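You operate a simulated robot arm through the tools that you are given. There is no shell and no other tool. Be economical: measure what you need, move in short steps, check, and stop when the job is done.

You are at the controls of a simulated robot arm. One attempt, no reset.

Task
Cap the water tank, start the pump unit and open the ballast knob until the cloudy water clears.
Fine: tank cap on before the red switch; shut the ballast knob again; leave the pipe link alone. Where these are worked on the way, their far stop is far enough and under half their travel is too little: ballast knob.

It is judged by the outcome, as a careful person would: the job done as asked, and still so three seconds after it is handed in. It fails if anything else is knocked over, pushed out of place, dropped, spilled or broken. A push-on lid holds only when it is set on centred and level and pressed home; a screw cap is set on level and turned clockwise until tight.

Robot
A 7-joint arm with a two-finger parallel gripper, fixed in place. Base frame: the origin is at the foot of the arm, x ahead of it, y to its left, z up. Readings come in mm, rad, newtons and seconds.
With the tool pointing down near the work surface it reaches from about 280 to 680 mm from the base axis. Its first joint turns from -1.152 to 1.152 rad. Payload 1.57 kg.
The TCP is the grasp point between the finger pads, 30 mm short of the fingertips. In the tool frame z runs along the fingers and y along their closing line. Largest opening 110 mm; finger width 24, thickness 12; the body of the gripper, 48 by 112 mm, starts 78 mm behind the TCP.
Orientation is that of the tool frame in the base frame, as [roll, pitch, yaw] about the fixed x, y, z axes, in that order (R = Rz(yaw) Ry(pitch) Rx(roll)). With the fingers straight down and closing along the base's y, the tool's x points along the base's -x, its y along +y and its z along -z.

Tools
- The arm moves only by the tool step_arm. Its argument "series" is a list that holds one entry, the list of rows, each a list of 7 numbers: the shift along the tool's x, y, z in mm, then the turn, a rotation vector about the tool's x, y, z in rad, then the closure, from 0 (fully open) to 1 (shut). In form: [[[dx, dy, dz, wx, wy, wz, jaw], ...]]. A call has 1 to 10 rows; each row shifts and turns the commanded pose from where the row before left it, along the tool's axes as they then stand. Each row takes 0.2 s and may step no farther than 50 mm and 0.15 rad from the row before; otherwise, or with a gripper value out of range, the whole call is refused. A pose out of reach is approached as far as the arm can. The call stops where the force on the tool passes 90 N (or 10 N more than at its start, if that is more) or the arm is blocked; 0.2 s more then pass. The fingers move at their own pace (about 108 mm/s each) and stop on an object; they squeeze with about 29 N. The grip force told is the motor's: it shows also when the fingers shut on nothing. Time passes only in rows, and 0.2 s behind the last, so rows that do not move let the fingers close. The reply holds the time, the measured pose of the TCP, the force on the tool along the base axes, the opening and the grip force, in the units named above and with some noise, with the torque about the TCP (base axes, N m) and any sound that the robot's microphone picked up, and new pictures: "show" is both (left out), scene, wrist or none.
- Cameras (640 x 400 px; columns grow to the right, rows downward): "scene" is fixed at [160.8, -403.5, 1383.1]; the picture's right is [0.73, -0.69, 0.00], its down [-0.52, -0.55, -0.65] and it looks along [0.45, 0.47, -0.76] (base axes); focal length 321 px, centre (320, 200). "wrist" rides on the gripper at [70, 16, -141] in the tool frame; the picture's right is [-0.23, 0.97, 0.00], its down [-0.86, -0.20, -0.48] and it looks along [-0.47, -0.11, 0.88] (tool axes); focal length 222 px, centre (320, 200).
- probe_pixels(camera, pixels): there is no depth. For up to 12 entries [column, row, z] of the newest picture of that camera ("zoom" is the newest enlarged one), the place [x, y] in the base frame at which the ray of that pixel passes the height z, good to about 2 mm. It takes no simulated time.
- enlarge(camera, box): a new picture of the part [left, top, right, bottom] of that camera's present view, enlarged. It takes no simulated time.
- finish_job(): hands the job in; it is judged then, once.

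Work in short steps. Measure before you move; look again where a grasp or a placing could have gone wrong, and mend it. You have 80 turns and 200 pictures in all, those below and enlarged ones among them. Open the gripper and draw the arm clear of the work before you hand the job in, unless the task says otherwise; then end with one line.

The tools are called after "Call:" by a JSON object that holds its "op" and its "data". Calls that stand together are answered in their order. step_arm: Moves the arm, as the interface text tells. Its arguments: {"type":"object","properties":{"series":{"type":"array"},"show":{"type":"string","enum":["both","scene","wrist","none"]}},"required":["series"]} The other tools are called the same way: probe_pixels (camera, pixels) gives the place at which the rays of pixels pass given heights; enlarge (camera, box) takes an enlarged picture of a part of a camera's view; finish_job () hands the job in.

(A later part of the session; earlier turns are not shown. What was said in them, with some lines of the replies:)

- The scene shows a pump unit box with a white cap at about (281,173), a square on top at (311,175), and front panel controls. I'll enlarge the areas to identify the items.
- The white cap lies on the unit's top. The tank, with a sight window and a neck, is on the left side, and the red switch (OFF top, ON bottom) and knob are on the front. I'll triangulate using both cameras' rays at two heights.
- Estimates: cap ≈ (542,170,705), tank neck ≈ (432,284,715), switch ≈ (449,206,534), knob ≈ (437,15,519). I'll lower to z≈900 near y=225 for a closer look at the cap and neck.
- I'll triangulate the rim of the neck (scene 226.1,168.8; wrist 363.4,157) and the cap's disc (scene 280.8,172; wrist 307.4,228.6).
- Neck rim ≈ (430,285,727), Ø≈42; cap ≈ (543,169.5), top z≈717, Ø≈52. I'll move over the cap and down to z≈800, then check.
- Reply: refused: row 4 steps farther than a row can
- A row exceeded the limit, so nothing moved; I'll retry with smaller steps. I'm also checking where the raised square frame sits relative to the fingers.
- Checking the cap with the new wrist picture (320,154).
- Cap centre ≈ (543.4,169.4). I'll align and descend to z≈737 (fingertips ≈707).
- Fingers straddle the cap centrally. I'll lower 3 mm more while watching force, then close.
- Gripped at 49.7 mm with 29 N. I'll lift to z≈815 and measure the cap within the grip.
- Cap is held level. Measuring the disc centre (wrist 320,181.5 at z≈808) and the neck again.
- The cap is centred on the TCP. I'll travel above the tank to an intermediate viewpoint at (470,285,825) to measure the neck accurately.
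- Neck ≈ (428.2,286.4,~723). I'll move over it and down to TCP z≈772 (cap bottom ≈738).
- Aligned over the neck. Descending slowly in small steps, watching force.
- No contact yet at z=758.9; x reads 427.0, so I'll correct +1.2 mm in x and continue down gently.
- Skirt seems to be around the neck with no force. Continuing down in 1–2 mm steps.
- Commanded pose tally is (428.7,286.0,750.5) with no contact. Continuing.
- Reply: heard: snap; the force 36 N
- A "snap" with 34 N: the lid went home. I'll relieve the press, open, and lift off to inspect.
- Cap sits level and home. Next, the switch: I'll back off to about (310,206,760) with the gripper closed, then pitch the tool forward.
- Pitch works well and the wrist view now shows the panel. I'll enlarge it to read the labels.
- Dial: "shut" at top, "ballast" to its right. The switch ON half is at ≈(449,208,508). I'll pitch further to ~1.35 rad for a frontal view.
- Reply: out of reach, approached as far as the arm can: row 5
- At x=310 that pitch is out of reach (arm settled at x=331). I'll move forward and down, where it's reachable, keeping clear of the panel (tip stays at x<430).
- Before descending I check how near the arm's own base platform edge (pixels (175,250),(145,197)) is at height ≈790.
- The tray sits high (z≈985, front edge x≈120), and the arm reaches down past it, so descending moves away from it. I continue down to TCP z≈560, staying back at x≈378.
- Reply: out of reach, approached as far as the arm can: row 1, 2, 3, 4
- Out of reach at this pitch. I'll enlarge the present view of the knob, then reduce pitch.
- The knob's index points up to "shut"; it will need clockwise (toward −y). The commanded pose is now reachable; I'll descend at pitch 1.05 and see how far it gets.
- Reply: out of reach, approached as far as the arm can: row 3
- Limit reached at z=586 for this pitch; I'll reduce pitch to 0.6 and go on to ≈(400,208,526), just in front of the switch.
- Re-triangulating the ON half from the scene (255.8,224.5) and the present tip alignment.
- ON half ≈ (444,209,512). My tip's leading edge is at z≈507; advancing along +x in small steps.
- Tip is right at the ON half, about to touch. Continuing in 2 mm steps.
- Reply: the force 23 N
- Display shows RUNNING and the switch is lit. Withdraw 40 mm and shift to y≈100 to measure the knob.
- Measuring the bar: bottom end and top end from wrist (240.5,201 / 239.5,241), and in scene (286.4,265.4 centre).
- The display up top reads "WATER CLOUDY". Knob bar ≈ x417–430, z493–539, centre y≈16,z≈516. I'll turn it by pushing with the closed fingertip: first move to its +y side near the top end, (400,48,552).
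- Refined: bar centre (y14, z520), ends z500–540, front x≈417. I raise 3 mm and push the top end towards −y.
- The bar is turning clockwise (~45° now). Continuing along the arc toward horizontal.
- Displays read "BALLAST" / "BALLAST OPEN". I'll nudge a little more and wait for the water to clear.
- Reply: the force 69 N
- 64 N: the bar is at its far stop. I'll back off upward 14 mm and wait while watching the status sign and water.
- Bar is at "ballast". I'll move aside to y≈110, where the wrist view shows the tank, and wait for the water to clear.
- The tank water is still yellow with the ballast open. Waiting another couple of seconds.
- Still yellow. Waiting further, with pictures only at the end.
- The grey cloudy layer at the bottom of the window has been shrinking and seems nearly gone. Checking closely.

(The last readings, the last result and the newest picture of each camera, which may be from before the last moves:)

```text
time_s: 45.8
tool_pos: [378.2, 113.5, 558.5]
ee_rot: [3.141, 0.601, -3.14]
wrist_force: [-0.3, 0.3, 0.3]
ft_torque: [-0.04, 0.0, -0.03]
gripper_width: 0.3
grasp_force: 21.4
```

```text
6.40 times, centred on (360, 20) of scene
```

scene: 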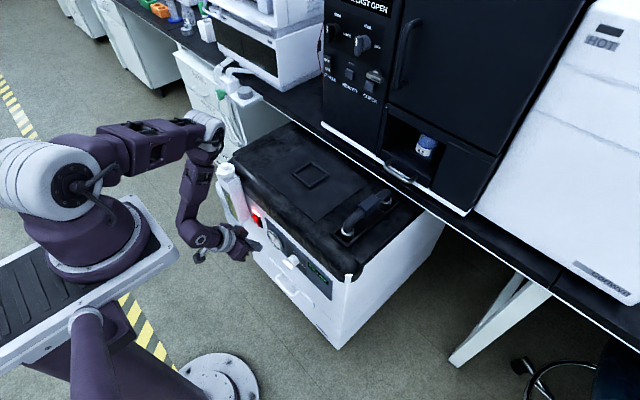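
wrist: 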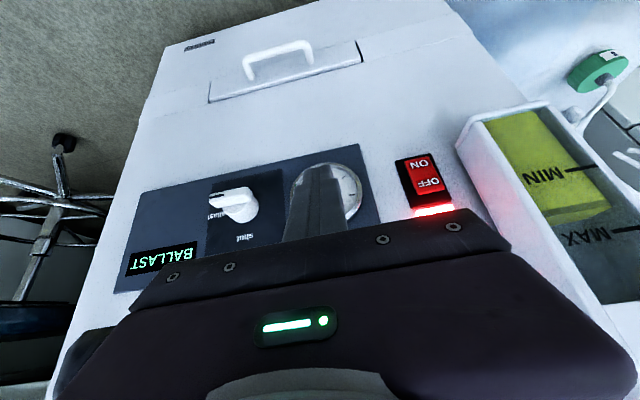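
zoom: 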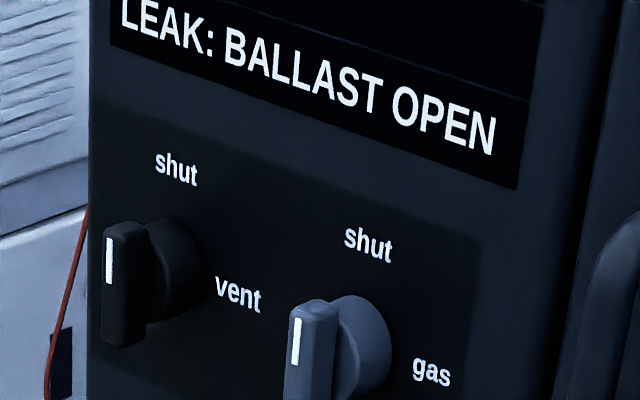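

The cloudy layer is gone; the sign now says "LEAK: BALLAST OPEN", so it's time to shut. I'll place the fingertip above the bar's +y tail end (400,39,547).

Call:
{"op": "step_arm", "data": {"series": [[[0, -37.1, 0, 0, 0, 0, 1], [0, -37.2, 0, 0, 0, 0, 1], [-15.6, 0, 15.2, 0, 0, 0, 1], [3.4, 0, 5, 0, 0, 0, 1], [0, 0, 0, 0, 0, 0, 1]]]}}

Call:
{"op": "enlarge", "data": {"camera": "wrist", "box": [220, 120, 380, 240]}}

Call:
{"op": "enlarge", "data": {"camera": "scene", "box": [260, 220, 330, 280]}}

```text
time_s: 47.0
tool_pos: [400.4, 37.0, 547.6]
ee_rot: [3.141, 0.601, 3.141]
wrist_force: [-0.6, -0.7, -0.7]
ft_torque: [-0.02, 0.02, 0.0]
gripper_width: 0.0
grasp_force: 21.3
```

scene: 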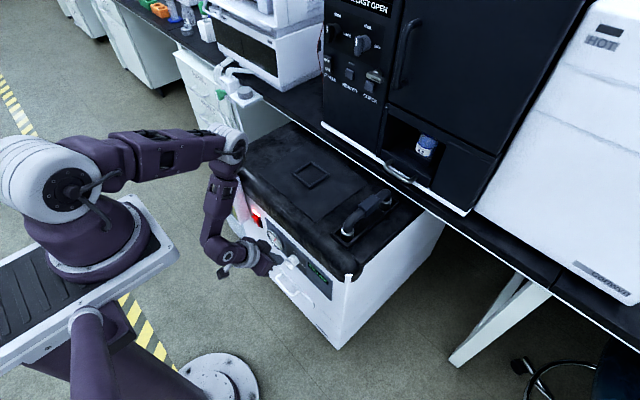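
wrist: 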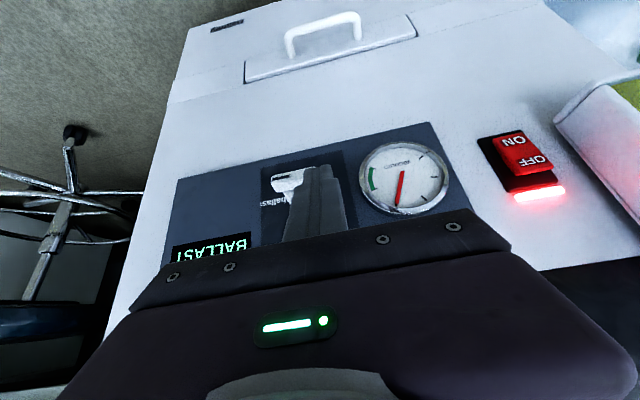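

```text
3.33 times, centred on (300, 180) of wrist
```

zoom: 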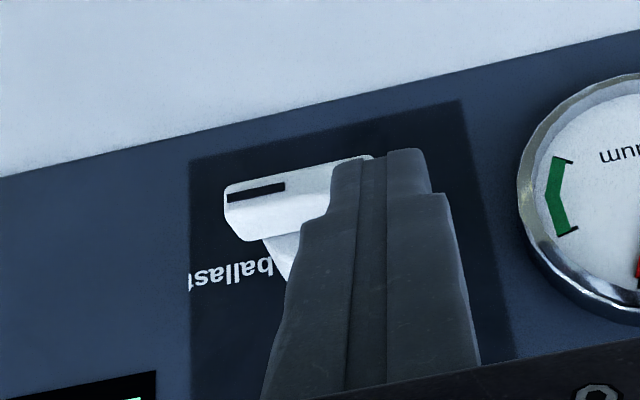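

```text
6.67 times, centred on (295, 250) of scene
```

zoom: 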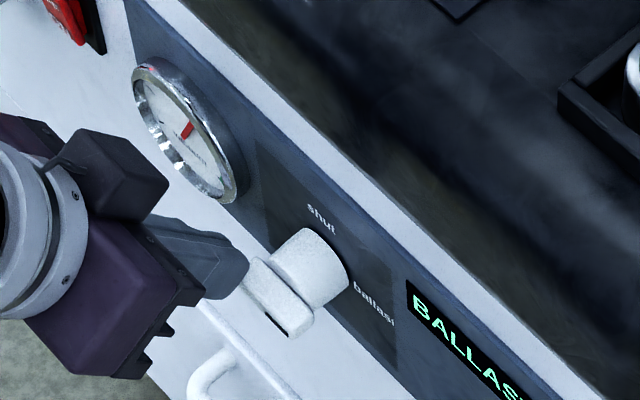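

Tip is above the tail. Pushing it down along the arc.

Call:
{"op": "step_arm", "data": {"series": [[[2.26, 0.5, 3.3, 0, 0, 0, 1], [2.54, 0.5, 3.7, 0, 0, 0, 1], [1.98, -1.1, 2.89, 0, 0, 0, 1], [0, 0, 0, 0, 0, 0, 1]]], "show": "wrist"}}

Call:
{"op": "enlarge", "data": {"camera": "wrist", "box": [220, 120, 380, 240]}}

Call:
{"op": "enlarge", "data": {"camera": "scene", "box": [260, 220, 330, 280]}}

```text
time_s: 48.0
tool_pos: [399.8, 38.3, 536.1]
ee_rot: [3.14, 0.6, -3.141]
wrist_force: [-0.8, 0.6, 0.2]
ft_torque: [0.06, 0.03, 0.05]
gripper_width: 0.0
grasp_force: 21.3
```

wrist: 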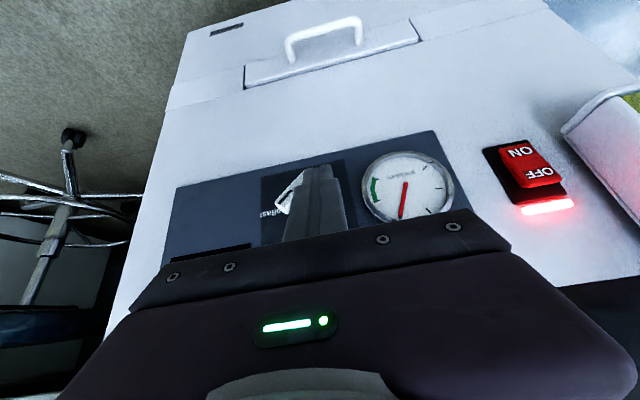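

```text
3.33 times, centred on (300, 180) of wrist
```

zoom: 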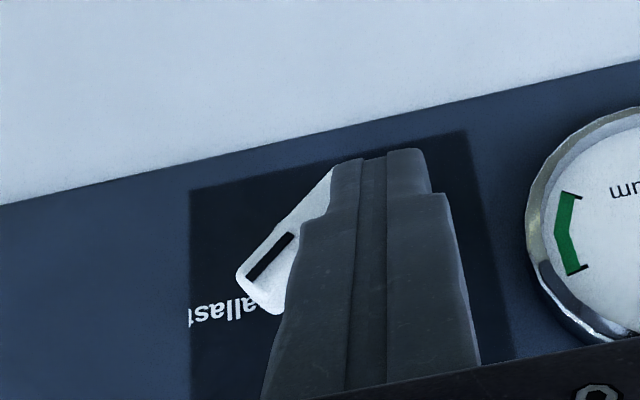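

```text
6.67 times, centred on (295, 250) of scene
```

zoom: 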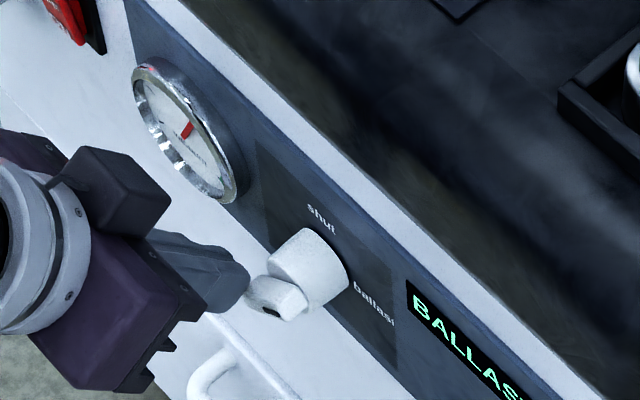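

It's turning back (~40°). Continuing down and toward −y.

Call:
{"op": "step_arm", "data": {"series": [[[1.75, -1.5, 2.56, 0, 0, 0, 1], [1.6, -2.2, 2.3, 0, 0, 0, 1], [1.5, -2.6, 2.2, 0, 0, 0, 1], [0, -2, 0, 0, 0, 0, 1], [0, 0, 0, 0, 0, 0, 1]]], "show": "wrist"}}

Call:
{"op": "enlarge", "data": {"camera": "wrist", "box": [220, 120, 380, 240]}}

Call:
{"op": "enlarge", "data": {"camera": "scene", "box": [260, 220, 330, 280]}}

```text
time_s: 49.2
tool_pos: [400.9, 31.6, 527.3]
ee_rot: [3.14, 0.6, 3.141]
wrist_force: [1.9, 9.5, -7.3]
ft_torque: [0.21, 0.08, 0.14]
gripper_width: 0.0
grasp_force: 21.2
```

wrist: 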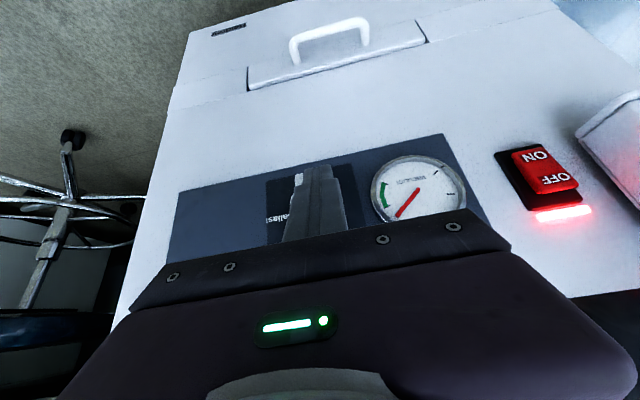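

```text
3.33 times, centred on (300, 180) of wrist
```

zoom: 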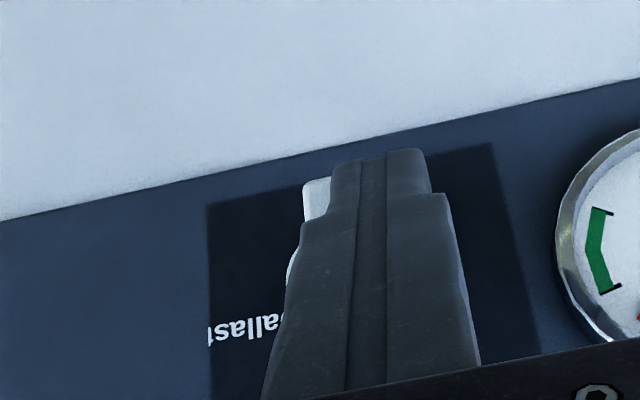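

```text
6.67 times, centred on (295, 250) of scene
```

zoom: 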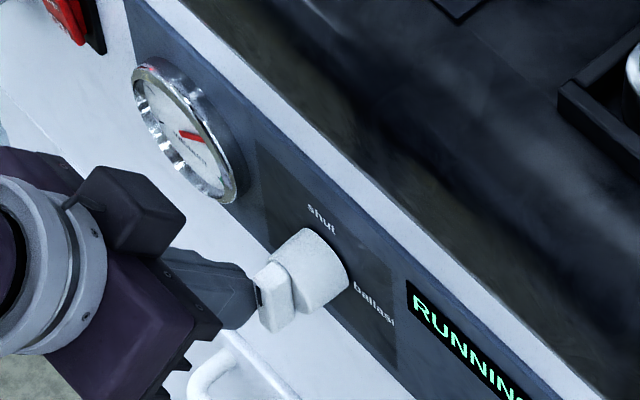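

Display back to RUNNING with the bar vertical and 10 N reaction: at the shut stop. One last 1 mm nudge, then withdraw sideways and back.

Call:
{"op": "step_arm", "data": {"series": [[[0, -1, 0, 0, 0, 0, 1], [0, 0, 0, 0, 0, 0, 1], [0, 8, 0, 0, 0, 0, 1], [8, 15, -4, 0, 0, 0, 1], [25, 20, -20, 0, 0, 0, 1], [0, 30, -10, 0, 0, 0, 1], [0, 20, 0, 0, 0, 0, 1], [0, 0, 0, 0, 0, 0, 1], [0, 0, 0, 0, 0, 0, 1]]]}}

Call:
{"op": "enlarge", "data": {"camera": "scene", "box": [310, 0, 410, 40]}}

Call:
{"op": "enlarge", "data": {"camera": "scene", "box": [200, 150, 340, 290]}}

Call:
{"op": "enlarge", "data": {"camera": "wrist", "box": [100, 100, 640, 300]}}

```text
time_s: 51.2
tool_pos: [388.4, 101.8, 538.7]
ee_rot: [3.14, 0.601, -3.142]
wrist_force: [0.0, 0.7, -0.3]
ft_torque: [-0.01, -0.01, 0.02]
gripper_width: 0.0
grasp_force: 21.6
out of reach, approached as far as the arm can: row 4, 5
```

scene: 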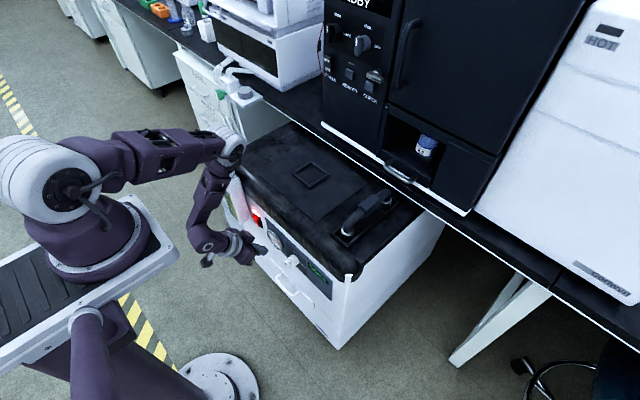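
wrist: 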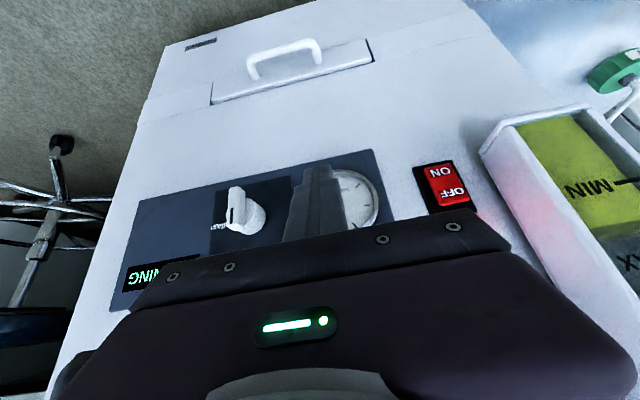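

```text
6.40 times, centred on (360, 20) of scene
```

zoom: 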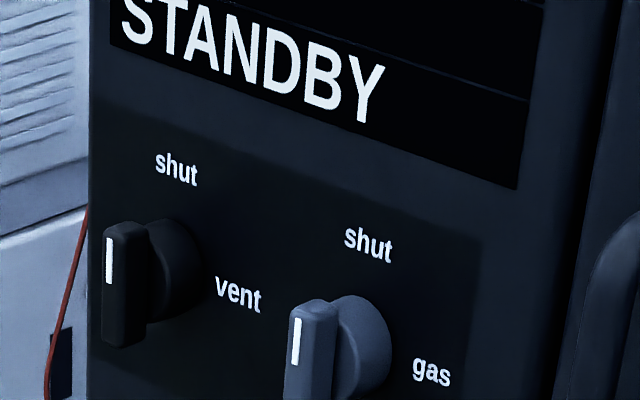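

```text
2.86 times, centred on (270, 220) of scene
```

zoom: 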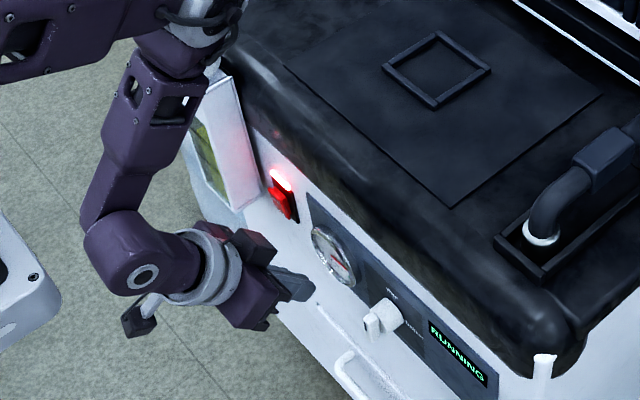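

```text
1.19 times, centred on (370, 200) of wrist
```

zoom: 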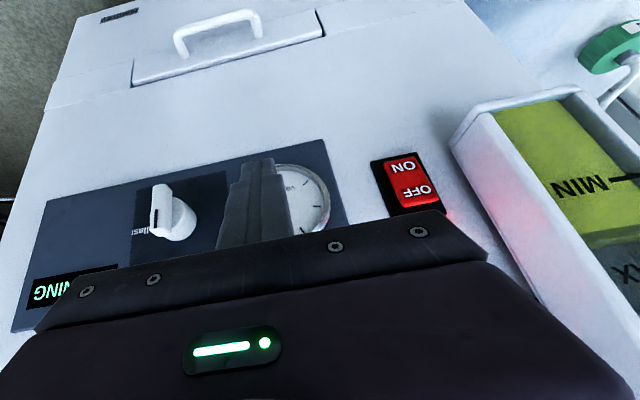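

Sign reads STANDBY with no warning, the unit is RUNNING, the knob is shut, and the water is clear. Now I'll retreat and open the gripper.

Call:
{"op": "step_arm", "data": {"series": [[[0, 0, -30, 0, 0, 0, 1], [0, 0, -30, 0, 0, 0, 0.6], [-22.6, 0, -33, 0, 0, 0, 0.3], [-22.6, 0, -33, 0, 0, 0, 0], [-22.6, 0, -33, 0, 0, 0, 0], [-22.6, 0, -33, 0, 0, 0, 0], [0, 0, 0, 0, 0, 0, 0]]]}}

Call:
{"op": "enlarge", "data": {"camera": "scene", "box": [200, 150, 340, 290]}}

Call:
{"op": "enlarge", "data": {"camera": "wrist", "box": [200, 60, 520, 240]}}

```text
time_s: 52.8
tool_pos: [354.1, 100.9, 748.1]
ee_rot: [3.141, 0.6, -3.141]
wrist_force: [0.1, -1.1, 0.4]
ft_torque: [0.02, 0.0, 0.07]
gripper_width: 110.1
grasp_force: 0.0
```

scene: 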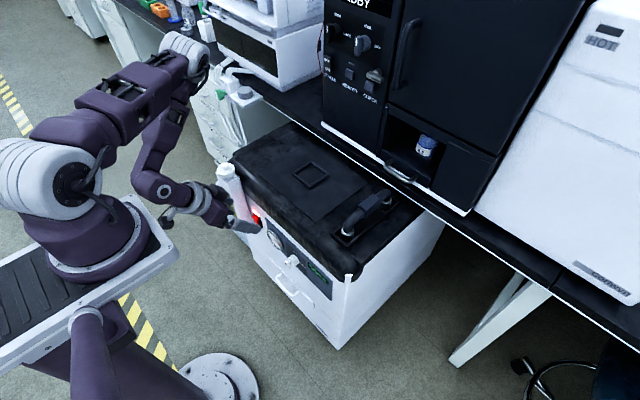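
wrist: 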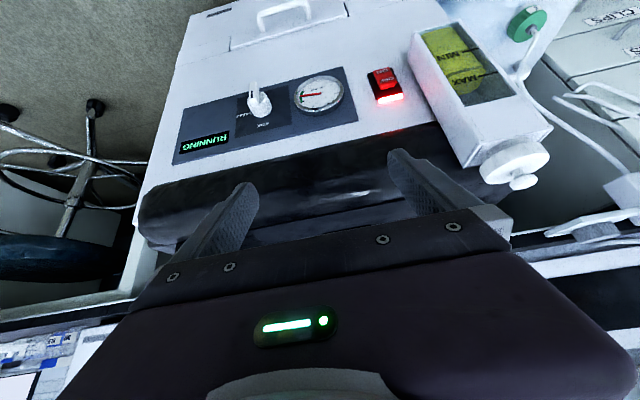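

```text
2.86 times, centred on (270, 220) of scene
```

zoom: 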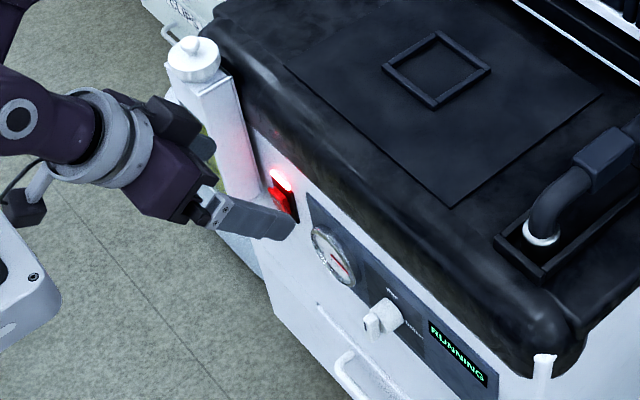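

```text
2.00 times, centred on (360, 150) of wrist
```

zoom: 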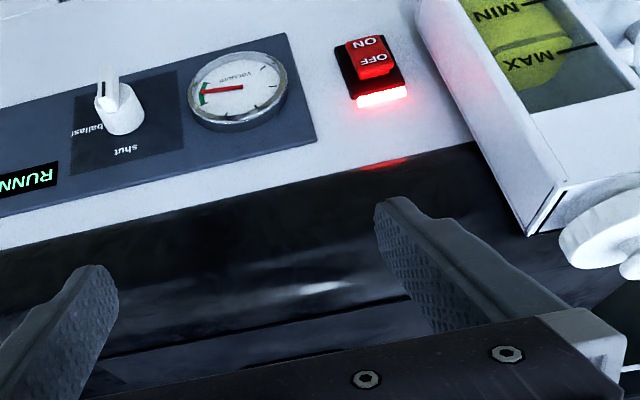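

Cap is on, the switch is lit, the gauge is in the green, the knob is shut, the water is clear, and the arm is clear of the work. Handing in.

Call:
{"op": "finish_job", "data": {}}

```text
The job is handed in.
```

The job is done and handed in: the tank was capped before the pump was started, the ballast knob was opened to its stop until the water cleared and then shut again, and the pipe link was not touched.
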